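You operate a simulated robot arm through the tools that you are given. There is no shell and no other tool. Be economical: measure what you need, move in short steps, check, and stop when the job is done.

Carry out the task below with a simulated robot arm. There is one attempt and no reset: what you move stays moved.

## Task
Take the orange wedge and put it on the shelf under the steel bench. Put the yellow buffer that says "23" from the top of the steel bench on top of the brown tall carton there and the yellow buffer labelled "64" on top of the red strip. Fetch the blue bin labelled "No. 53" from the top of the steel bench and set it on the clear end of the packing bench. Take the blue hose end from the top of the steel bench and put it in the blue tray under the bench. Fetch the grey bin marked "No. 61" from the top of the black cart and set it on the lower shelf of the grey steering cart. Put the black wedge on the top of the blue cart. Shut the black drawer. Any order will do.

Only the result counts: the job must be done as asked and must still hold three seconds after the hand-in. Knocking over, shifting, dropping, spilling or breaking anything else fails it.

## Robot
A 6-joint arm with a two-finger gripper on a trunk, on a base that drives. Base frame: it is fixed to the floor where the robot stands at the start and does not move with it; the origin is under the middle of the robot, x ahead of it, y to its left, z up; the surface under the hand at the start is at about z = 880. Units: mm, rad, N and s.
Its first joint turns from -2.897 to 2.897 rad. Places, roughly: black drawer [400, 800, 800]; black wedge (12x7x7 cm) [-2000, -4300, 300]; blue bin [1000, 500, 1000]; blue hose end (3x3x4 cm) [500, 300, 900]; blue tray under the bench (26x18x5 cm) [-100, -2500, 200]; clear end of the packing bench [-1000, 4000, 900]; grey bin [-5250, -2750, 1000]; lower shelf of the grey steering cart [-2200, -2600, 200]; orange wedge (12x7x7 cm) [700, 0, 900]; red strip (13x6x5 cm) [700, -200, 900]; shelf under the steel bench [600, 100, 300]; tall carton [750, 250, 1000]; top of the blue cart [-3400, -3900, 900]; yellow buffer [750, 250, 1000]. Payload 2.45 kg.
The TCP is the grasp point between the finger pads, 20 mm short of the fingertips. In the tool frame z runs along the fingers and y along their closing line. Largest opening 140 mm; the body of the gripper starts 168 mm behind the TCP.
Orientation is that of the tool frame in the base frame, as a unit quaternion [x, y, z, w]. With the fingers straight down and closing along the base's y, the tool's x points along the base's -x, its y along +y and its z along -z.

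## Interface
- The arm moves only by the tool step_arm. Its arguments are lists of equal length, an entry for each row: "xyz": the shift along the tool's x, y, z in mm, a list of three; "dr": the turn, a rotation vector about the tool's x, y, z in rad, a list of three. In form: {"xyz": [[tx, ty, tz], ...], "dr": [[rx, ry, rz], ...]}. A call has 1 to 12 rows; each row is the pose to reach, as a shift and turn from the pose commanded when the call began, along the tool's axes at that moment. "claw" is the gripper command, from -1 (shut) to 1 (fully open), values between in proportion, set as the call begins (left out, the last holds). Each row takes 0.2 s and may step no farther than 50 mm and 0.15 rad from the row before; otherwise, or with a gripper value out of range, the whole call is refused. Where a pose cannot be reached the arm comes as near as it can. A force on the tool above 40 N (or 10 N above the force at the start of the call, whichever is more), or a blocked arm, ends the call early, and 0.2 s more pass. The fingers move at their own pace (about 45 mm/s each) and stop on an object; they squeeze with about 35 N. The grip force told is the motor's: it shows also when the fingers shut on nothing. Time passes only in rows, and 0.2 s behind the last, so rows that repeat a pose let the fingers close. It gives the time, the measured TCP pose, the force on the tool (base axes), the opening and the grip force at its end, in the units of the frame above (readings bear some noise), with the torque about the TCP (base axes, N m) and any sound that the robot's microphone picked up.
- Cameras (640 x 400 px; columns grow to the right, rows downward): "scene" is now at [-101.9, 203.9, 1154]; the picture's right is [0.33, -0.94, 0.00], its down [-0.20, -0.07, -0.98] and it looks along [0.92, 0.32, -0.21] (base axes); focal length 214 px, centre (320, 200). "wrist" rides on the gripper at [78, 11, -209] in the tool frame; the picture's right is [-0.14, 0.99, 0.00], its down [-0.92, -0.13, -0.37] and it looks along [-0.37, -0.05, 0.93] (tool axes); focal length 280 px, centre (320, 200). There is no depth. A picture from a camera that has moved, and an enlarged one, comes with that camera's place and axes in the base frame and with its lens.
- grab_frame(camera): a new picture of that camera. The clock stands still meanwhile.
- base_move(legs): drives the robot by 1 to 6 legs, each [ahead, left, turn to the left] in mm, mm and rad, along the robot's own axes; the way and the turn of a leg run together, so that a leg with both is an arc; at most 1500 mm and 3.142 rad a leg. The arm and the cameras ride along, it lands a little off, and it stops where it bumps. It gives what a move gives.
- aim_head(pan, tilt): turns the head with the scene camera to pan (to the left, within 2.496 rad either way) and tilt (down, from -0.506 to 1.204), counted from straight ahead of the robot. It gives what a move gives.
- zoom(camera, box): a new picture of the part [left, top, right, bottom] of that camera's present view, enlarged. The clock stands still meanwhile.
- job_done(): hands the job in; it is judged then, once.

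Work in short steps. Places have to be worked out from the pictures, the camera data and where the tool is seen: move nearer, look again, correct. Check each grasp and each placing, and mend what went wrong. You have 217 turns and 210 pictures in all, those below and enlarged ones among them. Open the gripper and draw the arm clear of the work before you hand the job in, unless the task says otherwise; then end with one line.

The tools are called after ">>>" as a command line: name --argument value ..., lists and objects as JSON in quotes. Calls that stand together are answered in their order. step_arm: Moves the arm, as the interface text tells. Its arguments: {"type":"object","properties":{"xyz":{"type":"array"},"dr":{"type":"array"},"claw":{"type":"number"}},"required":["xyz","dr"]} The other tools are called the same way: base_move (legs) drives the base; aim_head (pan, tilt) turns the head that bears the scene camera; grab_frame (camera) takes a picture; zoom (camera, box) takes an enlarged picture of a part of a camera's view; job_done () hands the job in.

At the start:

```text
time: 0.0
eef_pos: [621.0, 92.9, 1218.7]
tool_rot: [0.0, 1.0, 0.0, 0.0]
ft_force: [0.0, 0.1, 0.1]
moment: [0.03, 0.02, 0.02]
finger_gap: 139.9
grip_force: 0.1
robot x, y, heading: [1.6, -0.4, 0.001]
head pan, tilt: [0.339, 0.211]
```

scene: 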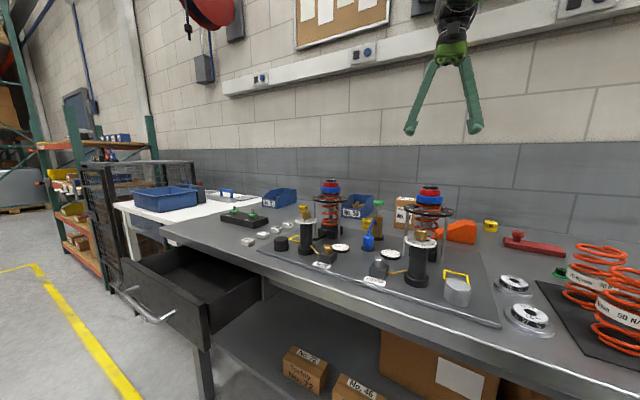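
wrist: 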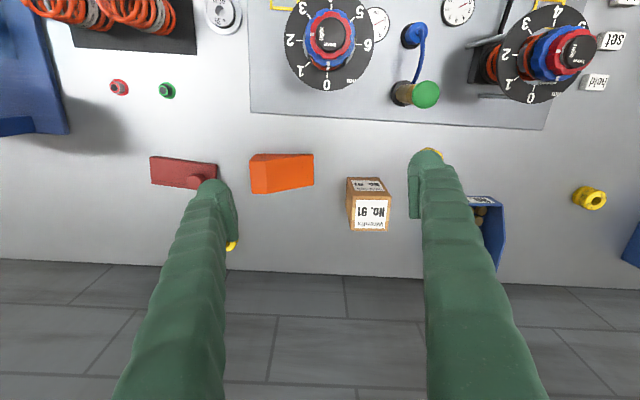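

The bench is in front of me with several items; I zoom the scene view to identify the labels.

>>> zoom --camera "scene" --box '[220, 160, 420, 285]'

>>> zoom --camera "scene" --box '[360, 170, 560, 295]'

>>> zoom --camera "wrist" --box '[120, 120, 440, 320]'

>>> zoom --camera "wrist" --box '[320, 80, 640, 280]'

```text
3.20 times, centred on (320, 222) of scene
camera zoom: at [-101.9, 203.9, 1154.0], right [0.33, -0.94, 0.0], down [-0.2, -0.07, -0.98], along [0.92, 0.32, -0.21], focal length 686 px, centre (320, 128)
```

zoom: 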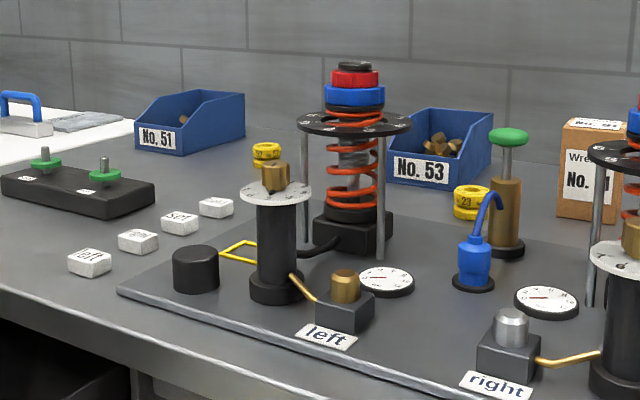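

```text
3.20 times, centred on (460, 232) of scene
camera zoom: at [-101.9, 203.9, 1154.0], right [0.33, -0.94, 0.0], down [-0.2, -0.07, -0.98], along [0.92, 0.32, -0.21], focal length 686 px, centre (-128, 96)
```

zoom: 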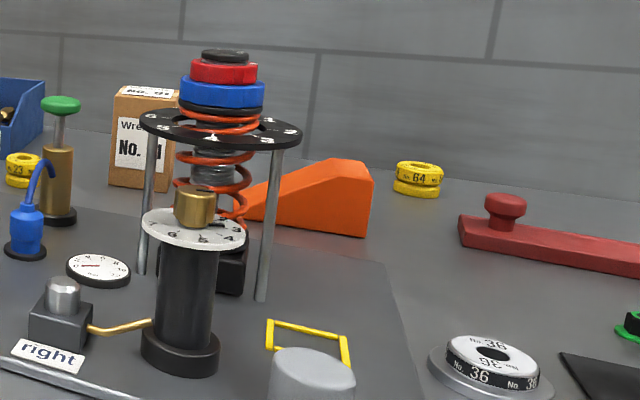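

```text
2.00 times, centred on (280, 220) of wrist
camera zoom: at [542.2, 101.9, 1427.4], right [0.14, 0.99, 0.0], down [0.92, -0.13, 0.37], along [0.37, -0.05, -0.93], focal length 561 px, centre (400, 160)
```

zoom: 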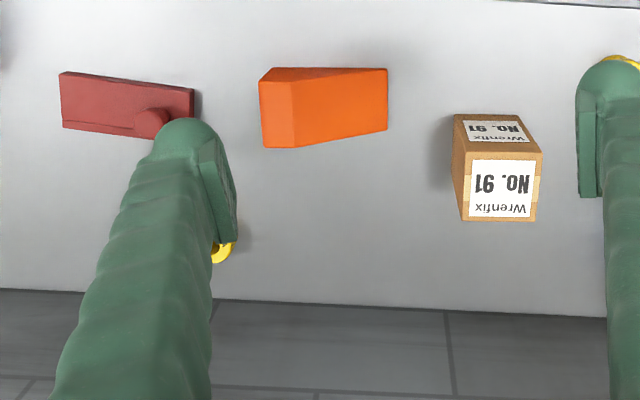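

```text
2.00 times, centred on (480, 180) of wrist
camera zoom: at [542.2, 101.9, 1427.4], right [0.14, 0.99, 0.0], down [0.92, -0.13, 0.37], along [0.37, -0.05, -0.93], focal length 561 px, centre (0, 240)
```

zoom: 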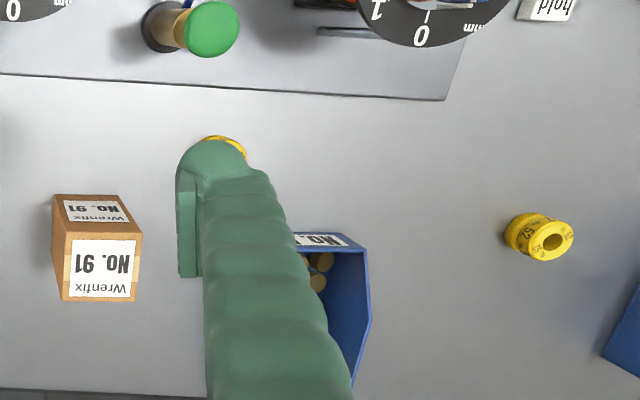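

I'll turn the head down to see the shelf under the bench and the drawer.

>>> aim_head --pan 0.0 --tilt 0.9

>>> grab_frame --camera "scene"

>>> aim_head --pan 1.0 --tilt 0.6

>>> grab_frame --camera "scene"

```text
time: 1.1
eef_pos: [620.1, 91.9, 1218.3]
tool_rot: [0.0, 1.0, 0.0, 0.001]
ft_force: [-0.2, 0.1, -0.5]
moment: [-0.03, -0.01, -0.01]
finger_gap: 140.0
grip_force: 0.1
robot x, y, heading: [0.6, -0.0, 0.0]
head pan, tilt: [0.0, 0.901]
```

```text
203 pictures are left
camera scene: at [-114.3, 173.0, 1093.4], right [0.0, -1.0, 0.0], down [-0.78, 0.0, -0.62], along [0.62, 0.0, -0.78], focal length 214 px, centre (320, 200)
```

scene: 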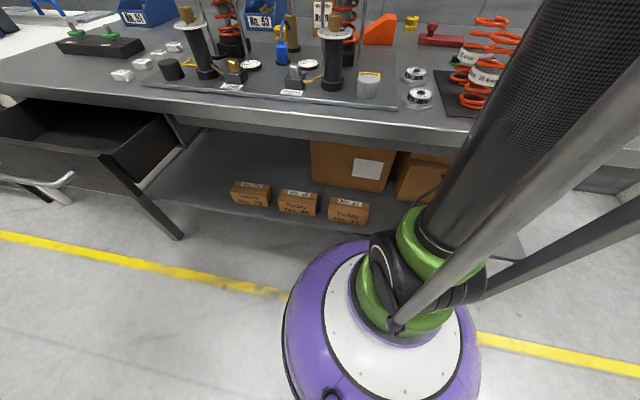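

```text
time: 2.3
eef_pos: [621.1, 92.6, 1218.0]
tool_rot: [0.0, 1.0, 0.0, 0.0]
ft_force: [0.1, 0.9, 0.5]
moment: [0.0, 0.01, -0.01]
finger_gap: 139.9
grip_force: 0.0
robot x, y, heading: [-0.5, 0.1, -0.001]
head pan, tilt: [1.0, 0.6]
```

```text
202 pictures are left
camera scene: at [-142.0, 247.3, 1118.1], right [0.84, -0.54, 0.0], down [-0.31, -0.48, -0.82], along [0.45, 0.69, -0.57], focal length 214 px, centre (320, 200)
```

scene: 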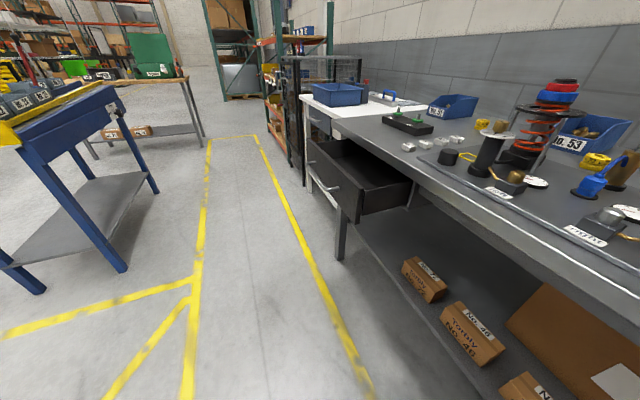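

Buffer "23" looks to be near (683, 293), "64" near (800, -132), the carton 91 near (750, 160) with top z≈1000. I move the tool above buffer 23 and look with the wrist camera.

>>> step_arm --xyz '[[-12, 40, 0], [-25, 80, 0], [-38, 120, 0], [-50, 160, 0], [-62, 200, 0], [-62, 200, 45], [-62, 200, 90], [-62, 200, 118], [-62, 200, 118]]' --dr '[[0, 0, 0], [0, 0, 0], [0, 0, 0], [0, 0, 0], [0, 0, 0], [0, 0, 0], [0, 0, 0], [0, 0, 0], [0, 0, 0]]'

>>> grab_frame --camera "wrist"

>>> zoom --camera "wrist" --box '[220, 100, 460, 250]'

```text
time: 4.3
eef_pos: [683.5, 291.1, 1100.9]
tool_rot: [0.0, 1.0, 0.0, 0.0]
ft_force: [-0.2, 0.2, -0.8]
moment: [0.02, -0.02, 0.02]
finger_gap: 140.1
grip_force: 0.0
robot x, y, heading: [3.1, -4.0, -0.0]
head pan, tilt: [1.0, 0.6]
```

```text
201 pictures are left
camera wrist: at [604.6, 301.4, 1310.0], right [0.14, 0.99, 0.0], down [0.92, -0.13, 0.37], along [0.37, -0.05, -0.93], focal length 280 px, centre (320, 200)
```

wrist: 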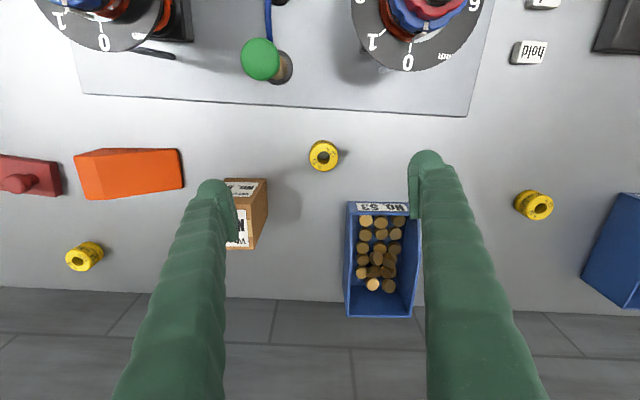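

```text
2.67 times, centred on (340, 175) of wrist
camera zoom: at [604.6, 301.4, 1310.0], right [0.14, 0.99, 0.0], down [0.92, -0.13, 0.37], along [0.37, -0.05, -0.93], focal length 748 px, centre (267, 267)
```

zoom: 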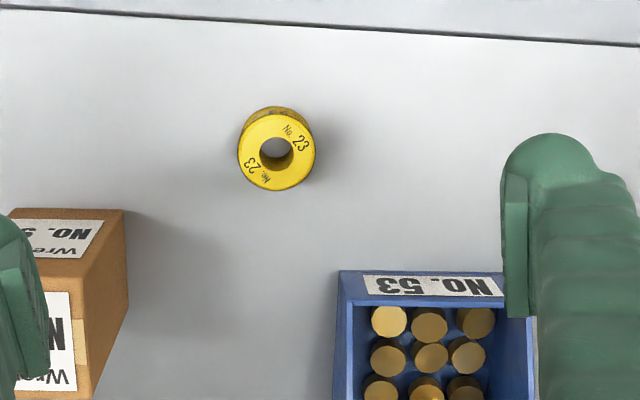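

Buffer 23's top is centred near (696, 295), about 42 mm wide. I narrow the gripper a bit and descend over it.

>>> step_arm --xyz '[[-12, 4, 40], [-12, 4, 80], [-12, 4, 120], [-12, 4, 150], [-12, 4, 175], [-12, 4, 190], [-12, 4, 194], [-12, 4, 194]]' --dr '[[0, 0, 0], [0, 0, 0], [0, 0, 0], [0, 0, 0], [0, 0, 0], [0, 0, 0], [0, 0, 0], [0, 0, 0]]' --claw 0.3

>>> grab_frame --camera "wrist"

```text
time: 6.1
eef_pos: [693.9, 296.8, 907.6]
tool_rot: [0.0, 1.0, 0.0, 0.0]
ft_force: [0.2, 0.0, -0.5]
moment: [-0.01, 0.01, 0.01]
finger_gap: 91.1
grip_force: 0.1
robot x, y, heading: [0.8, -0.2, -0.007]
head pan, tilt: [1.0, 0.6]
```

```text
199 pictures are left
camera wrist: at [616.3, 306.2, 1115.0], right [0.14, 0.99, 0.0], down [0.92, -0.13, 0.37], along [0.37, -0.05, -0.93], focal length 280 px, centre (320, 200)
```

wrist: 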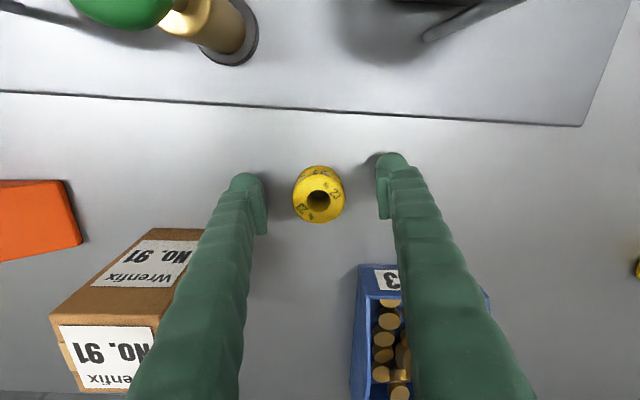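

The buffer is centred between the fingers. I close and lift.

>>> step_arm --xyz '[[0, 0, 0], [0, 0, 0], [0, 0, 0], [0, 0, 0]]' --dr '[[0, 0, 0], [0, 0, 0], [0, 0, 0], [0, 0, 0]]' --claw -1

>>> step_arm --xyz '[[0, 0, -40], [0, 0, -80], [0, 0, -120], [0, 0, -160], [0, 0, -200], [0, 0, -200]]' --dr '[[0, 0, 0], [0, 0, 0], [0, 0, 0], [0, 0, 0], [0, 0, 0], [0, 0, 0]]'

>>> grab_frame --camera "wrist"

```text
time: 7.1
eef_pos: [694.2, 296.3, 906.2]
tool_rot: [0.001, 1.0, 0.0, 0.0]
ft_force: [-0.5, -0.7, 0.9]
moment: [0.02, 0.02, 0.01]
finger_gap: 39.0
grip_force: 28.0
robot x, y, heading: [-1.3, -4.8, -0.006]
head pan, tilt: [1.0, 0.6]
```

```text
time: 8.5
eef_pos: [695.1, 296.6, 1107.5]
tool_rot: [0.0, 1.0, 0.001, 0.0]
ft_force: [-1.7, -0.3, -0.1]
moment: [-0.01, 0.03, 0.0]
finger_gap: 38.3
grip_force: 35.5
robot x, y, heading: [3.4, -0.4, -0.006]
head pan, tilt: [1.0, 0.6]
```

```text
198 pictures are left
camera wrist: at [616.4, 305.0, 1315.6], right [0.14, 0.99, 0.0], down [0.92, -0.13, 0.37], along [0.37, -0.05, -0.93], focal length 280 px, centre (320, 200)
```

wrist: 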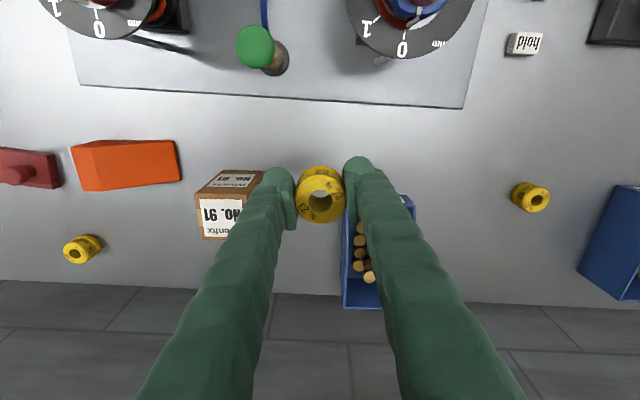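

Held. I move over the carton and look.

>>> step_arm --xyz '[[-15, -44, -15], [-30, -88, -15], [-50, -132, -15], [-50, -132, -15]]' --dr '[[0, 0, 0], [0, 0, 0], [0, 0, 0], [0, 0, 0]]'

>>> grab_frame --camera "wrist"

>>> aim_head --pan 0.0 --tilt 0.3

>>> zoom --camera "scene" --box '[230, 60, 430, 185]'

```text
time: 9.5
eef_pos: [746.4, 163.5, 1122.2]
tool_rot: [0.0, 1.0, 0.0, 0.0]
ft_force: [0.2, -0.2, 0.1]
moment: [0.02, -0.01, 0.01]
finger_gap: 38.3
grip_force: 34.9
robot x, y, heading: [-0.7, -0.3, 0.005]
head pan, tilt: [1.0, 0.6]
```

```text
197 pictures are left
camera wrist: at [667.6, 173.4, 1330.7], right [0.14, 0.99, 0.0], down [0.92, -0.13, 0.37], along [0.36, -0.05, -0.93], focal length 280 px, centre (320, 200)
```

wrist: 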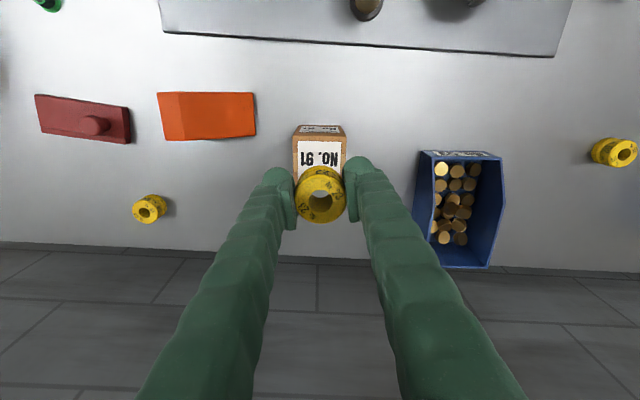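

```text
time: 10.8
eef_pos: [746.6, 164.3, 1121.1]
tool_rot: [0.0, 1.0, 0.0, -0.001]
ft_force: [-0.2, 0.4, -0.5]
moment: [0.0, 0.0, 0.05]
finger_gap: 38.3
grip_force: 34.2
robot x, y, heading: [-0.6, 0.9, -0.002]
head pan, tilt: [0.0, 0.3]
```

```text
3.20 times, centred on (330, 122) of scene
camera zoom: at [-96.4, 173.0, 1145.6], right [0.0, -1.0, 0.0], down [-0.3, 0.0, -0.96], along [0.96, 0.0, -0.3], focal length 686 px, centre (288, 448)
```

zoom: 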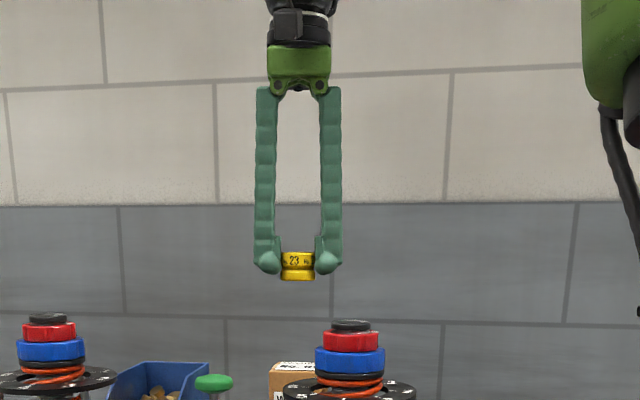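

Buffer is over the carton's centre (~(744,163)). I lower it to just above, then feel for contact.

>>> step_arm --xyz '[[0, 0, 40], [0, 0, 70], [0, 0, 84], [0, 0, 86], [0, 0, 88], [0, 0, 88]]' --dr '[[0, 0, 0], [0, 0, 0], [0, 0, 0], [0, 0, 0], [0, 0, 0], [0, 0, 0]]'

>>> grab_frame --camera "wrist"

>>> zoom --camera "scene" --box '[270, 100, 370, 200]'

```text
time: 12.2
eef_pos: [745.4, 164.1, 1034.4]
tool_rot: [0.0, 1.0, 0.0, 0.0]
ft_force: [0.2, 0.3, -0.6]
moment: [0.03, 0.03, 0.0]
finger_gap: 38.6
grip_force: 34.7
robot x, y, heading: [-0.7, -0.1, -0.004]
head pan, tilt: [0.0, 0.3]
```

```text
195 pictures are left
camera wrist: at [666.7, 173.9, 1242.3], right [0.14, 0.99, 0.0], down [0.92, -0.13, 0.37], along [0.36, -0.05, -0.93], focal length 280 px, centre (320, 200)
```

wrist: 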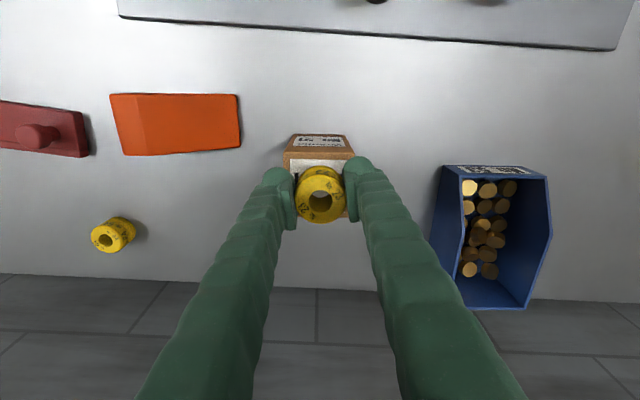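

```text
4.00 times, centred on (320, 150) of scene
camera zoom: at [-96.4, 173.0, 1145.6], right [0.0, -1.0, 0.0], down [-0.3, 0.0, -0.96], along [0.96, 0.0, -0.3], focal length 858 px, centre (320, 400)
```

zoom: 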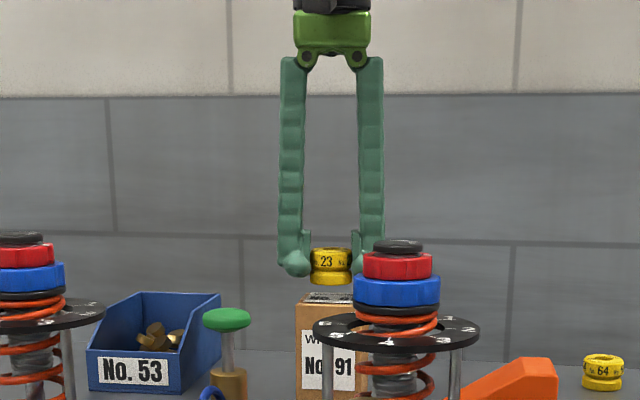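

The scene view suggests a gap of about 15–19 mm. I creep down until contact.

>>> step_arm --xyz '[[0, 0, 8], [0, 0, 12], [0, 0, 14], [0, 0, 15]]' --dr '[[0, 0, 0], [0, 0, 0], [0, 0, 0], [0, 0, 0]]'

>>> zoom --camera "scene" --box '[290, 135, 350, 195]'

```text
time: 13.2
eef_pos: [744.4, 164.7, 1018.7]
tool_rot: [-0.001, 1.0, -0.001, 0.0]
ft_force: [-0.3, -0.4, 0.6]
moment: [0.01, 0.0, -0.01]
finger_gap: 38.4
grip_force: 35.4
robot x, y, heading: [-1.1, 3.2, -0.0]
head pan, tilt: [0.0, 0.3]
```

```text
6.67 times, centred on (320, 165) of scene
camera zoom: at [-96.4, 173.0, 1145.6], right [0.0, -1.0, 0.0], down [-0.3, 0.0, -0.96], along [0.96, 0.0, -0.3], focal length 1430 px, centre (320, 433)
```

zoom: 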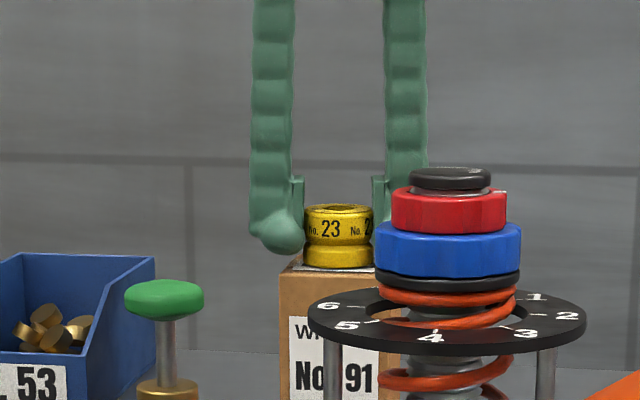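

About 3–4 mm gap left; creep further in 1 mm steps.

>>> step_arm --xyz '[[0, 0, 1], [0, 0, 2], [0, 0, 3], [0, 0, 4], [0, 0, 4]]' --dr '[[0, 0, 0], [0, 0, 0], [0, 0, 0], [0, 0, 0], [0, 0, 0]]'

>>> zoom --camera "scene" --box '[290, 135, 350, 195]'

```text
time: 14.5
eef_pos: [743.6, 163.4, 1016.7]
tool_rot: [0.0, 1.0, 0.0, 0.001]
ft_force: [0.0, 0.6, 12.6]
moment: [0.0, 0.11, 0.0]
finger_gap: 38.7
grip_force: 35.2
robot x, y, heading: [0.1, 2.8, 0.004]
head pan, tilt: [0.0, 0.3]
stopped in row 5: the force on the tool passed its limit at 42 N (the readings are from after the stop); the commanded pose is now the measured one
```

```text
6.67 times, centred on (320, 165) of scene
camera zoom: at [-96.6, 172.9, 1145.6], right [0.0, -1.0, 0.0], down [-0.3, 0.0, -0.96], along [0.96, 0.0, -0.3], focal length 1430 px, centre (320, 433)
```

zoom: 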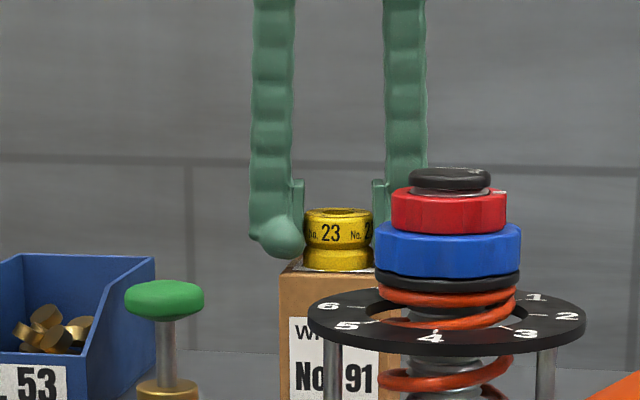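

Contact at TCP z≈1016.7 — the buffer sits on the carton. I release gently and rise.

>>> step_arm --xyz '[[0, 0, 0], [0, 0, 0], [0, 0, 0], [0, 0, 0]]' --dr '[[0, 0, 0], [0, 0, 0], [0, 0, 0], [0, 0, 0]]' --claw 0.0

>>> step_arm --xyz '[[0, 0, -15], [0, 0, -50], [0, 0, -100], [0, 0, -140]]' --dr '[[0, 0, 0], [0, 0, 0], [0, 0, 0], [0, 0, 0]]'

>>> grab_frame --camera "wrist"

```text
time: 15.5
eef_pos: [744.8, 163.8, 1015.5]
tool_rot: [0.0, 1.0, -0.001, 0.001]
ft_force: [0.5, -0.6, 0.5]
moment: [-0.01, 0.0, 0.01]
finger_gap: 69.6
grip_force: 0.0
robot x, y, heading: [-3.5, 0.1, 0.0]
head pan, tilt: [0.0, 0.3]
```

```text
time: 16.5
eef_pos: [744.8, 165.3, 1155.5]
tool_rot: [0.0, 1.0, 0.0, 0.001]
ft_force: [-0.4, 0.3, 0.2]
moment: [-0.02, 0.03, 0.02]
finger_gap: 70.0
grip_force: 0.1
robot x, y, heading: [4.0, -0.8, -0.001]
head pan, tilt: [0.0, 0.3]
```

```text
191 pictures are left
camera wrist: at [666.5, 174.1, 1364.4], right [0.14, 0.99, 0.0], down [0.92, -0.13, 0.37], along [0.37, -0.05, -0.93], focal length 280 px, centre (320, 200)
```

wrist: 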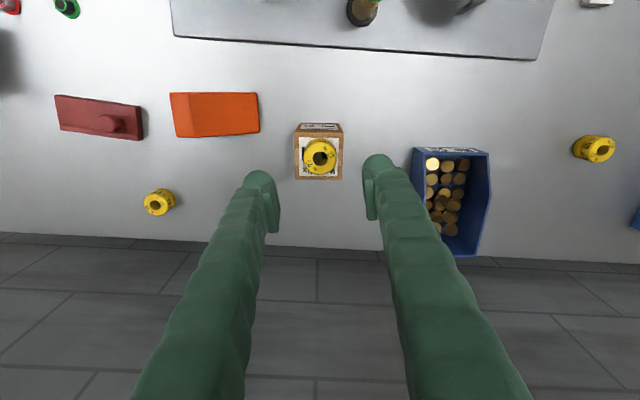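

The buffer 23 stands centred on the carton. Next I go above buffer 64, near (808,-127).

>>> step_arm --xyz '[[-11, -49, 0], [-21, -97, 0], [-32, -145, 0], [-42, -194, 0], [-53, -243, 0], [-63, -291, 0], [-63, -291, 50], [-63, -291, 100], [-63, -291, 100]]' --dr '[[0, 0, 0], [0, 0, 0], [0, 0, 0], [0, 0, 0], [0, 0, 0], [0, 0, 0], [0, 0, 0], [0, 0, 0], [0, 0, 0]]'

>>> grab_frame --camera "wrist"

>>> zoom --camera "wrist" --box '[200, 60, 440, 210]'

```text
refused: row 1 steps farther than a row can; nothing moved
```

```text
190 pictures are left
camera wrist: at [666.5, 174.1, 1364.4], right [0.14, 0.99, 0.0], down [0.92, -0.13, 0.37], along [0.37, -0.05, -0.93], focal length 280 px, centre (320, 200)
```

wrist: 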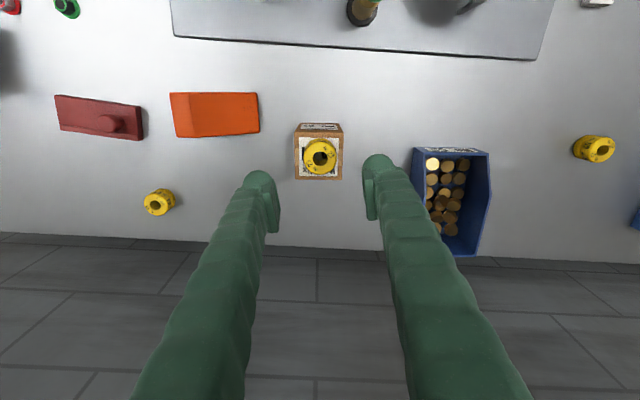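

```text
2.67 times, centred on (320, 135) of wrist
camera zoom: at [666.5, 174.1, 1364.4], right [0.14, 0.99, 0.0], down [0.92, -0.13, 0.37], along [0.37, -0.05, -0.93], focal length 748 px, centre (320, 373)
```

zoom: 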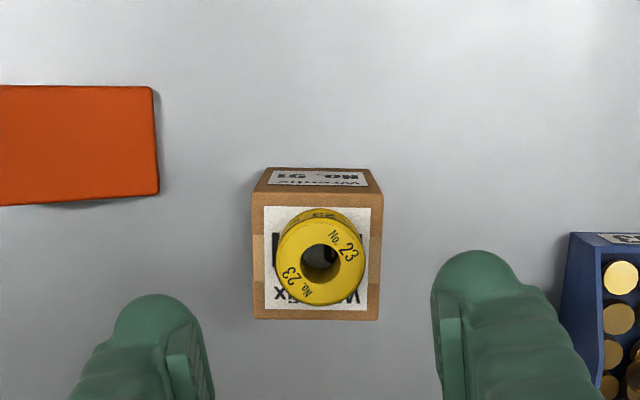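

Step just over 50; I shrink the steps.

>>> step_arm --xyz '[[-9, -42, 0], [-18, -84, 0], [-27, -126, 0], [-36, -168, 0], [-45, -210, 0], [-54, -252, 0], [-63, -291, 0], [-63, -291, 50], [-63, -291, 100], [-63, -291, 100]]' --dr '[[0, 0, 0], [0, 0, 0], [0, 0, 0], [0, 0, 0], [0, 0, 0], [0, 0, 0], [0, 0, 0], [0, 0, 0], [0, 0, 0], [0, 0, 0]]' --claw 0.3

>>> grab_frame --camera "wrist"

>>> zoom --camera "wrist" --box '[200, 60, 440, 210]'

```text
time: 18.7
eef_pos: [807.7, -125.4, 1054.8]
tool_rot: [0.0, 1.0, 0.0, 0.001]
ft_force: [0.3, -0.5, 0.1]
moment: [0.0, 0.03, 0.0]
finger_gap: 91.0
grip_force: 0.0
robot x, y, heading: [-0.4, -0.9, 0.001]
head pan, tilt: [0.0, 0.3]
```

```text
188 pictures are left
camera wrist: at [729.8, -116.2, 1263.2], right [0.14, 0.99, 0.0], down [0.92, -0.13, 0.37], along [0.37, -0.05, -0.93], focal length 280 px, centre (320, 200)
```

wrist: 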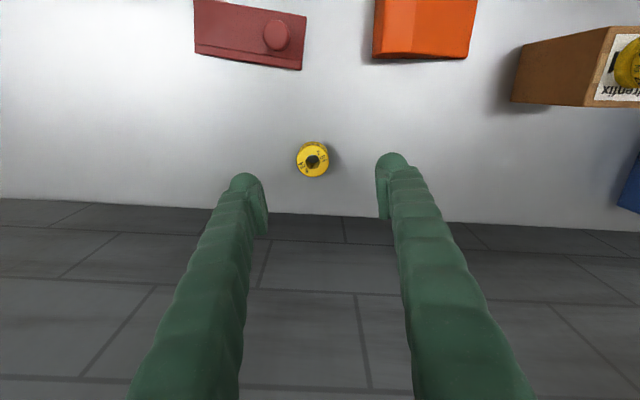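

```text
2.67 times, centred on (320, 135) of wrist
camera zoom: at [729.8, -116.2, 1263.2], right [0.14, 0.99, 0.0], down [0.92, -0.13, 0.37], along [0.37, -0.05, -0.93], focal length 748 px, centre (320, 373)
```

zoom: 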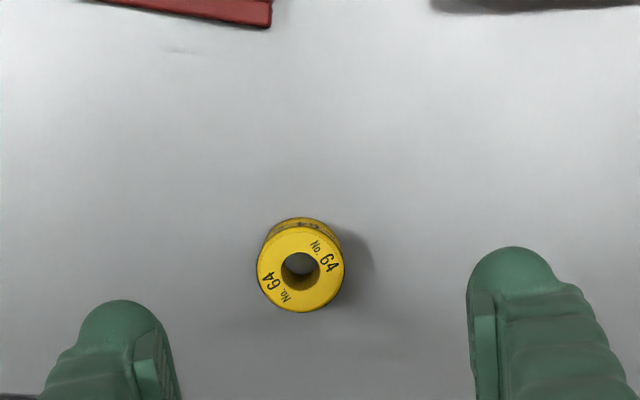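

Confirmed "64", at about (814,-136). I descend, grip and lift.

>>> step_arm --xyz '[[-6, -10, 40], [-6, -10, 80], [-6, -10, 115], [-6, -10, 138], [-6, -10, 148], [-6, -10, 148]]' --dr '[[0, 0, 0], [0, 0, 0], [0, 0, 0], [0, 0, 0], [0, 0, 0], [0, 0, 0]]'

>>> grab_frame --camera "wrist"

>>> step_arm --xyz '[[0, 0, 0], [0, 0, 0], [0, 0, 0], [0, 0, 0]]' --dr '[[0, 0, 0], [0, 0, 0], [0, 0, 0], [0, 0, 0]]' --claw -1

>>> step_arm --xyz '[[0, 0, -40], [0, 0, -80], [0, 0, -120], [30, 0, -160], [75, 0, -180], [110, 0, -190], [110, 0, -190]]' --dr '[[0, 0, 0], [0, 0, 0], [0, 0, 0], [0, 0, 0], [0, 0, 0], [0, 0, 0], [0, 0, 0]]'

>>> grab_frame --camera "wrist"

```text
time: 20.1
eef_pos: [814.8, -136.7, 907.3]
tool_rot: [0.0, 1.0, 0.0, 0.0]
ft_force: [-0.1, -0.2, -0.2]
moment: [0.03, 0.01, -0.02]
finger_gap: 91.1
grip_force: 0.0
robot x, y, heading: [-3.6, 1.8, -0.001]
head pan, tilt: [0.0, 0.3]
```

```text
186 pictures are left
camera wrist: at [735.8, -126.8, 1116.3], right [0.14, 0.99, 0.0], down [0.92, -0.13, 0.37], along [0.37, -0.05, -0.93], focal length 280 px, centre (320, 200)
```

wrist: 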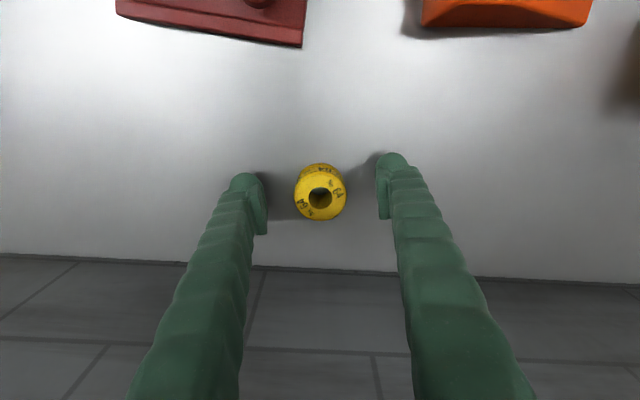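

```text
time: 21.1
eef_pos: [813.8, -136.4, 907.7]
tool_rot: [0.0, 1.0, -0.001, 0.001]
ft_force: [0.4, 0.7, 0.3]
moment: [0.01, 0.03, -0.05]
finger_gap: 40.7
grip_force: 29.6
robot x, y, heading: [1.9, -0.6, 0.001]
head pan, tilt: [0.0, 0.3]
```

```text
time: 22.7
eef_pos: [703.7, -134.8, 1098.9]
tool_rot: [-0.001, 1.0, 0.0, 0.001]
ft_force: [0.9, 0.8, -1.0]
moment: [0.0, 0.06, -0.04]
finger_gap: 39.9
grip_force: 35.1
robot x, y, heading: [-1.0, 1.4, -0.005]
head pan, tilt: [0.0, 0.3]
```

```text
185 pictures are left
camera wrist: at [626.0, -126.4, 1306.7], right [0.14, 0.99, 0.0], down [0.92, -0.13, 0.37], along [0.37, -0.05, -0.93], focal length 280 px, centre (320, 200)
```

wrist: 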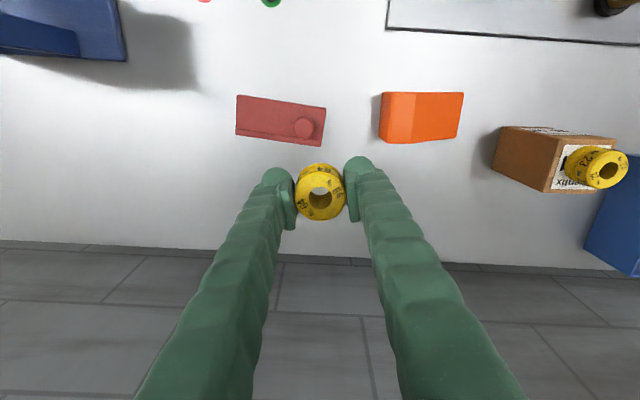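

Got 64. I zoom in on the red strip.

>>> zoom --camera "wrist" --box '[220, 75, 348, 155]'

>>> aim_head --pan -0.4 --tilt 0.3

>>> grab_frame --camera "scene"

```text
5.00 times, centred on (284, 115) of wrist
camera zoom: at [626.0, -126.4, 1306.7], right [0.14, 0.99, 0.0], down [0.92, -0.13, 0.37], along [0.37, -0.05, -0.93], focal length 1402 px, centre (500, 625)
```

zoom: 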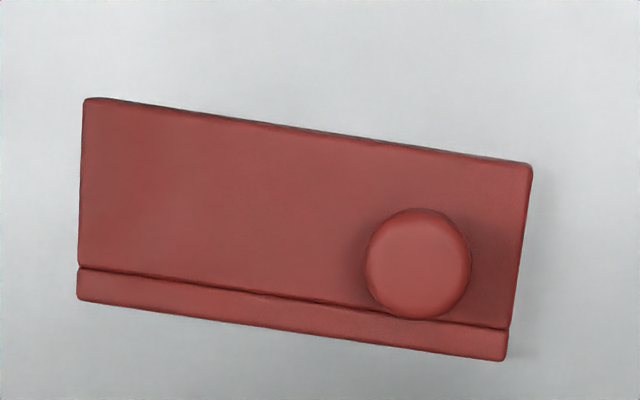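

```text
time: 23.5
eef_pos: [704.9, -135.2, 1098.0]
tool_rot: [0.0, 1.0, 0.0, 0.002]
ft_force: [-0.4, -0.8, -0.2]
moment: [-0.03, -0.02, 0.0]
finger_gap: 39.7
grip_force: 35.2
robot x, y, heading: [1.5, -0.2, 0.001]
head pan, tilt: [-0.4, 0.3]
```

```text
183 pictures are left
camera scene: at [-103.6, 136.7, 1145.7], right [-0.39, -0.92, 0.0], down [-0.27, 0.11, -0.96], along [0.88, -0.37, -0.3], focal length 214 px, centre (320, 200)
```

scene: 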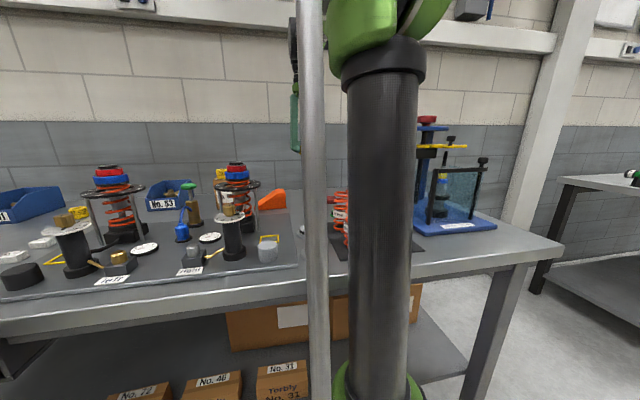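

The strip has a flat plate with a knob on its +y half; the clear half is centred about (647,-216). I move over it, down part of the way, and look.

>>> step_arm --xyz '[[20, -27, 0], [40, -54, 0], [57, -81, 0], [57, -81, 50], [57, -81, 100], [57, -81, 135], [57, -81, 135]]' --dr '[[0, 0, 0], [0, 0, 0], [0, 0, 0], [0, 0, 0], [0, 0, 0], [0, 0, 0], [0, 0, 0]]'

>>> zoom --camera "wrist" --box '[200, 100, 440, 250]'

>>> grab_frame --camera "scene"

```text
time: 25.1
eef_pos: [647.8, -219.4, 962.7]
tool_rot: [-0.001, 1.0, 0.0, 0.001]
ft_force: [-0.2, 0.4, -0.2]
moment: [-0.01, 0.0, -0.02]
finger_gap: 38.9
grip_force: 34.5
robot x, y, heading: [-3.6, 0.1, 0.003]
head pan, tilt: [-0.4, 0.3]
```

```text
2.67 times, centred on (320, 175) of wrist
camera zoom: at [569.2, -208.6, 1171.5], right [0.14, 0.99, 0.0], down [0.92, -0.13, 0.37], along [0.37, -0.05, -0.93], focal length 748 px, centre (320, 267)
```

zoom: 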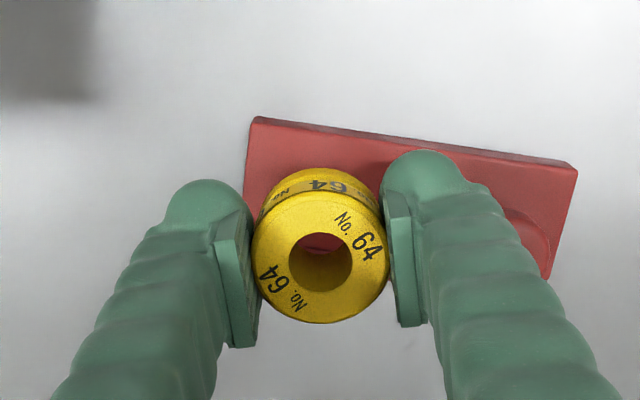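

```text
181 pictures are left
camera scene: at [-103.7, 136.6, 1145.7], right [-0.39, -0.92, 0.0], down [-0.27, 0.12, -0.96], along [0.88, -0.37, -0.3], focal length 214 px, centre (320, 200)
```

scene: 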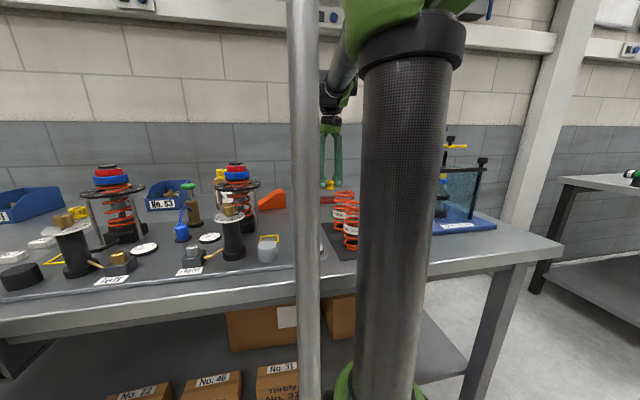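

Well aligned. I lower further while checking with the scene view.

>>> step_arm --xyz '[[0, 0, 10], [0, 0, 16], [0, 0, 20], [0, 0, 20]]' --dr '[[0, 0, 0], [0, 0, 0], [0, 0, 0], [0, 0, 0]]'

>>> zoom --camera "scene" --box '[300, 165, 364, 205]'

```text
time: 26.1
eef_pos: [647.2, -217.6, 942.4]
tool_rot: [0.0, 1.0, -0.001, 0.001]
ft_force: [-0.8, 0.0, 0.3]
moment: [0.02, 0.01, 0.0]
finger_gap: 38.5
grip_force: 35.0
robot x, y, heading: [0.2, 1.7, 0.0]
head pan, tilt: [-0.4, 0.3]
```

```text
10.00 times, centred on (332, 185) of scene
camera zoom: at [-103.7, 136.6, 1145.7], right [-0.39, -0.92, 0.0], down [-0.27, 0.12, -0.96], along [0.88, -0.37, -0.3], focal length 2145 px, centre (200, 350)
```

zoom: 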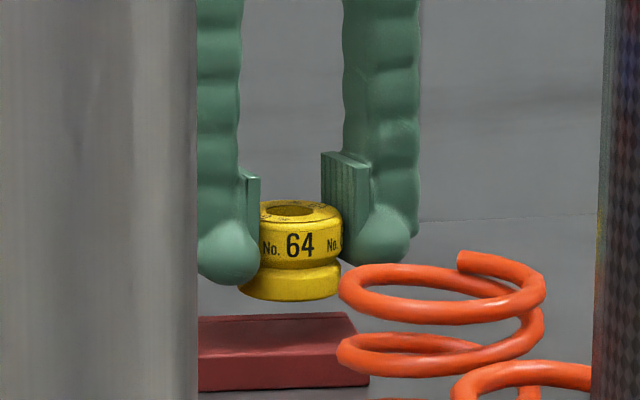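

Gap is about 17 mm. I lower 12 mm, then creep.

>>> step_arm --xyz '[[0, 0, 6], [0, 0, 10], [0, 0, 12], [0, 0, 13], [0, 0, 14], [0, 0, 15], [0, 0, 16]]' --dr '[[0, 0, 0], [0, 0, 0], [0, 0, 0], [0, 0, 0], [0, 0, 0], [0, 0, 0], [0, 0, 0]]'

>>> zoom --camera "scene" --box '[300, 165, 364, 205]'

```text
time: 27.7
eef_pos: [646.4, -217.8, 926.7]
tool_rot: [-0.001, 1.0, 0.0, 0.001]
ft_force: [0.2, -0.2, 0.1]
moment: [0.0, 0.03, 0.02]
finger_gap: 38.2
grip_force: 35.1
robot x, y, heading: [1.6, -1.2, -0.001]
head pan, tilt: [-0.4, 0.3]
```

```text
10.00 times, centred on (332, 185) of scene
camera zoom: at [-103.7, 136.6, 1145.7], right [-0.39, -0.92, 0.0], down [-0.27, 0.12, -0.96], along [0.88, -0.37, -0.3], focal length 2145 px, centre (200, 350)
```

zoom: 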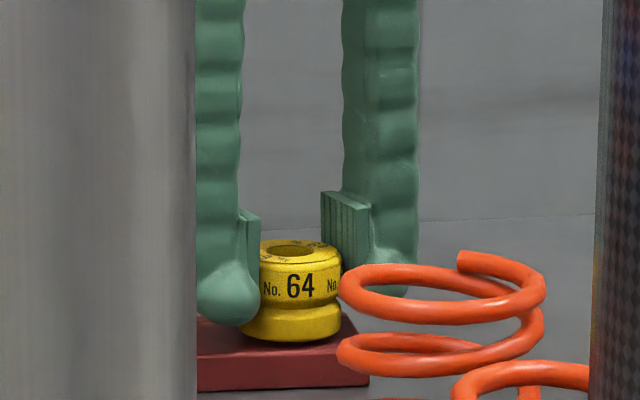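

Almost touching. I continue with 0.7 mm creeps.

>>> step_arm --xyz '[[0, 0, 0.7], [0, 0, 1.4], [0, 0, 2.1], [0, 0, 2.8], [0, 0, 3.5], [0, 0, 4.2], [0, 0, 4.9]]' --dr '[[0, 0, 0], [0, 0, 0], [0, 0, 0], [0, 0, 0], [0, 0, 0], [0, 0, 0], [0, 0, 0]]'

```text
time: 29.3
eef_pos: [647.4, -217.6, 924.8]
tool_rot: [0.0, 1.0, 0.001, 0.0]
ft_force: [-4.8, 1.4, 12.1]
moment: [0.04, 0.14, -0.04]
finger_gap: 38.5
grip_force: 35.3
robot x, y, heading: [-3.1, -1.0, 0.0]
head pan, tilt: [-0.4, 0.3]
stopped in row 7: the force on the tool passed its limit at 43 N (the readings are from after the stop); the commanded pose is now the measured one
```

Contact made; I release a little and lift.

>>> step_arm --xyz '[[0, 0, 0], [0, 0, 0], [0, 0, 0]]' --dr '[[0, 0, 0], [0, 0, 0], [0, 0, 0]]' --claw -0.25

>>> step_arm --xyz '[[0, 0, -10], [0, 0, -40], [0, 0, -80], [0, 0, -120], [0, 0, -160], [0, 0, -160]]' --dr '[[0, 0, 0], [0, 0, 0], [0, 0, 0], [0, 0, 0], [0, 0, 0], [0, 0, 0]]'

>>> grab_frame --camera "wrist"

>>> zoom --camera "scene" --box '[300, 165, 364, 205]'

```text
time: 30.1
eef_pos: [646.6, -218.0, 922.6]
tool_rot: [0.001, 1.0, 0.001, 0.001]
ft_force: [0.3, -0.1, -0.7]
moment: [0.0, 0.03, 0.01]
finger_gap: 52.7
grip_force: 0.0
robot x, y, heading: [0.1, -1.5, 0.0]
head pan, tilt: [-0.4, 0.3]
```

```text
time: 31.5
eef_pos: [647.3, -218.9, 1083.6]
tool_rot: [0.0, 1.0, 0.0, 0.001]
ft_force: [-1.0, -0.3, -0.4]
moment: [-0.04, 0.0, 0.01]
finger_gap: 52.7
grip_force: 0.1
robot x, y, heading: [-4.5, -1.8, -0.003]
head pan, tilt: [-0.4, 0.3]
```

```text
178 pictures are left
camera wrist: at [568.5, -208.0, 1291.7], right [0.14, 0.99, 0.0], down [0.92, -0.13, 0.37], along [0.37, -0.05, -0.93], focal length 280 px, centre (320, 200)
```

wrist: 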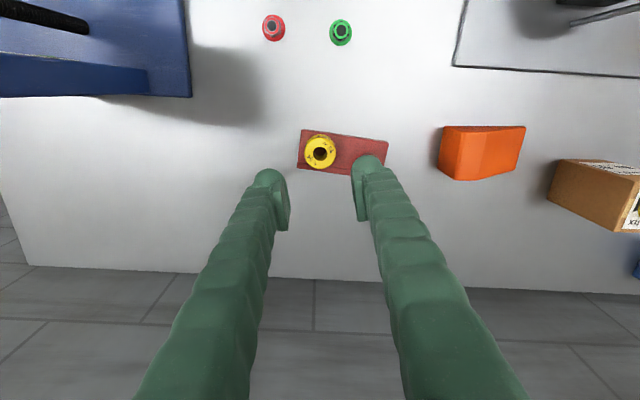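

```text
10.00 times, centred on (332, 185) of scene
camera zoom: at [-103.6, 136.6, 1145.7], right [-0.39, -0.92, 0.0], down [-0.27, 0.12, -0.96], along [0.88, -0.37, -0.3], focal length 2145 px, centre (200, 350)
```

zoom: 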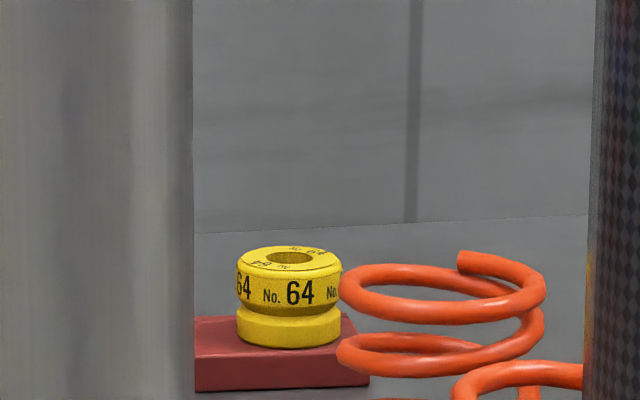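

Buffer 64 is placed. Now the drawer: I raise the arm, and look at the drawer with the head.

>>> step_arm --xyz '[[0, 0, -50], [0, 0, -100], [0, 0, -150], [50, 0, -150], [100, 0, -150], [150, 0, -150], [200, 0, -150]]' --dr '[[0, 0, 0], [0, 0, 0], [0, 0, 0], [0, 0, 0], [0, 0, 0], [0, 0, 0], [0, 0, 0]]' --claw -1

>>> aim_head --pan 1.0 --tilt 0.6

>>> zoom --camera "scene" --box '[280, 100, 440, 250]'

```text
time: 33.1
eef_pos: [446.5, -217.5, 1231.6]
tool_rot: [0.0, 1.0, 0.0, 0.001]
ft_force: [0.7, -1.0, -0.5]
moment: [0.04, 0.16, 0.01]
finger_gap: 0.0
grip_force: 29.4
robot x, y, heading: [-2.4, -1.8, 0.002]
head pan, tilt: [-0.4, 0.3]
```

```text
time: 34.6
eef_pos: [447.3, -215.9, 1232.0]
tool_rot: [0.0, 1.0, 0.0, 0.001]
ft_force: [-0.3, -0.8, -0.8]
moment: [0.01, -0.01, 0.02]
finger_gap: 0.2
grip_force: 29.1
robot x, y, heading: [1.9, 0.8, -0.002]
head pan, tilt: [1.0, 0.6]
```

```text
2.67 times, centred on (360, 175) of scene
camera zoom: at [-141.9, 247.3, 1118.2], right [0.84, -0.54, 0.0], down [-0.31, -0.48, -0.83], along [0.45, 0.69, -0.56], focal length 572 px, centre (213, 267)
```

zoom: 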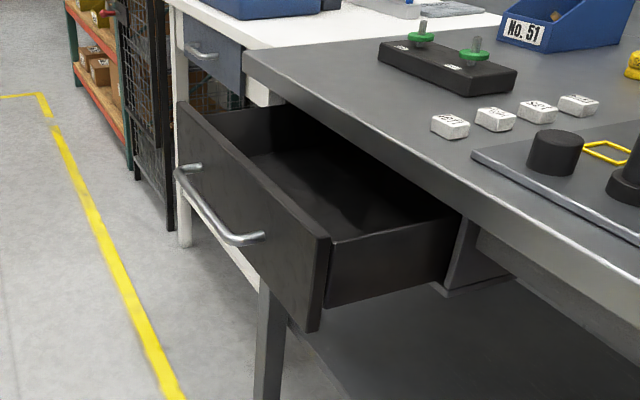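

Working out the geometry: the bench is yawed ~0.195 rad; the drawer's front runs from (229,601) to (319,1060), z≈692–815, with its handle about (235,812,767). I drive to stand squarely in front of it.

>>> base_move --legs '[[-314, 947, 0], [0, 0, -0.195]]'

>>> aim_head --pan 0.0 --tilt 0.6

>>> grab_frame --camera "scene"

```text
time: 40.5
eef_pos: [82.0, 653.4, 1231.9]
tool_rot: [0.094, 0.996, 0.001, 0.0]
ft_force: [0.4, -0.4, 0.6]
moment: [0.02, 0.01, -0.03]
finger_gap: 0.0
grip_force: 29.2
robot x, y, heading: [-316.1, 949.8, -0.188]
head pan, tilt: [1.0, 0.6]
```

```text
time: 41.8
eef_pos: [83.3, 653.5, 1232.0]
tool_rot: [0.093, 0.996, 0.0, 0.002]
ft_force: [-0.2, 0.9, -0.7]
moment: [0.01, 0.02, 0.02]
finger_gap: 0.2
grip_force: 28.7
robot x, y, heading: [-315.3, 953.4, -0.187]
head pan, tilt: [0.0, 0.6]
```

```text
175 pictures are left
camera scene: at [-382.7, 1138.5, 1118.2], right [-0.19, -0.98, 0.0], down [-0.56, 0.1, -0.83], along [0.81, -0.15, -0.56], focal length 214 px, centre (320, 200)
```

scene: 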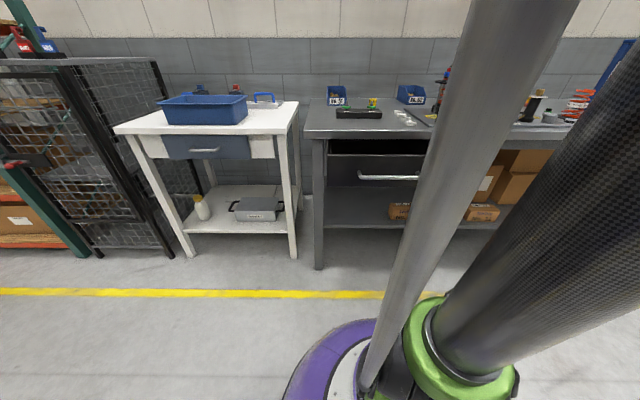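

The drawer centre is ~610 mm ahead and ~45 mm to the right. I back up 200 mm, then pitch the closed gripper toward the drawer at handle height.

>>> base_move --legs '[[-200, 0, 0]]'

>>> step_arm --xyz '[[-14, 16, 40], [-28, 31, 80], [-42, 47, 120], [-56, 63, 160], [-70, 78, 200], [-84, 94, 240], [-98, 110, 280], [-112, 125, 320], [-126, 141, 360], [-140, 157, 405], [-153, 172, 448]]' --dr '[[0, -0.1, 0], [0, -0.2, 0], [0, -0.3, 0], [0, -0.4, 0], [0, -0.5, 0], [0, -0.6, 0], [0, -0.7, 0], [0, -0.8, 0], [0, -0.9, 0], [0, -1.0, 0], [0, -1.1, 0]]'

>>> grab_frame --camera "wrist"

>>> grab_frame --camera "scene"

```text
time: 43.4
eef_pos: [-113.0, 689.4, 1231.2]
tool_rot: [0.093, 0.996, 0.0, 0.001]
ft_force: [0.9, 0.9, 0.1]
moment: [-0.01, -0.01, 0.0]
finger_gap: 0.0
grip_force: 30.2
robot x, y, heading: [-513.1, 988.1, -0.182]
head pan, tilt: [0.0, 0.6]
```

```text
time: 44.5
eef_pos: [35.6, 696.4, 1084.6]
tool_rot: [0.094, 0.97, -0.022, 0.224]
ft_force: [-0.3, -0.2, 0.3]
moment: [-0.02, 0.01, 0.0]
finger_gap: 0.0
grip_force: 30.1
robot x, y, heading: [-509.8, 990.3, -0.185]
head pan, tilt: [0.0, 0.6]
stopped in row 5: the arm was blocked; the commanded pose is now the measured one
```

```text
174 pictures are left
camera wrist: at [-122.3, 736.8, 1237.4], right [0.31, 0.95, 0.06], down [0.63, -0.25, 0.73], along [0.71, -0.19, -0.68], focal length 280 px, centre (320, 200)
```

wrist: 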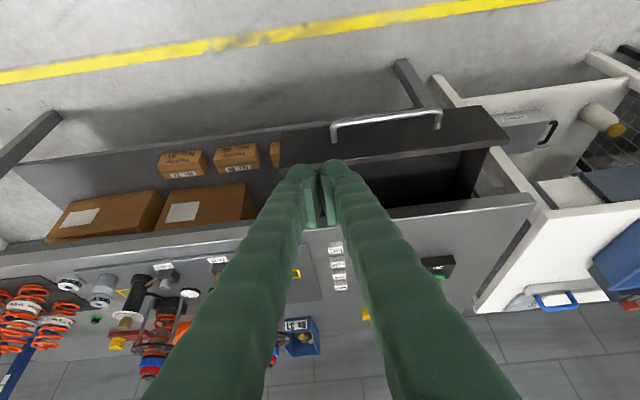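

```text
173 pictures are left
camera scene: at [-578.2, 1174.9, 1118.2], right [-0.19, -0.98, 0.0], down [-0.55, 0.11, -0.83], along [0.81, -0.16, -0.56], focal length 214 px, centre (320, 200)
```

scene: 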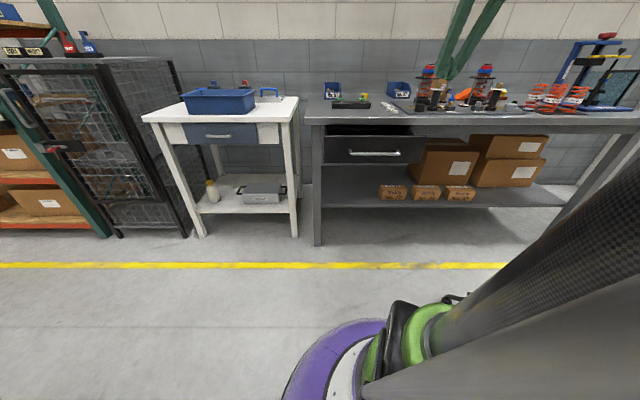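

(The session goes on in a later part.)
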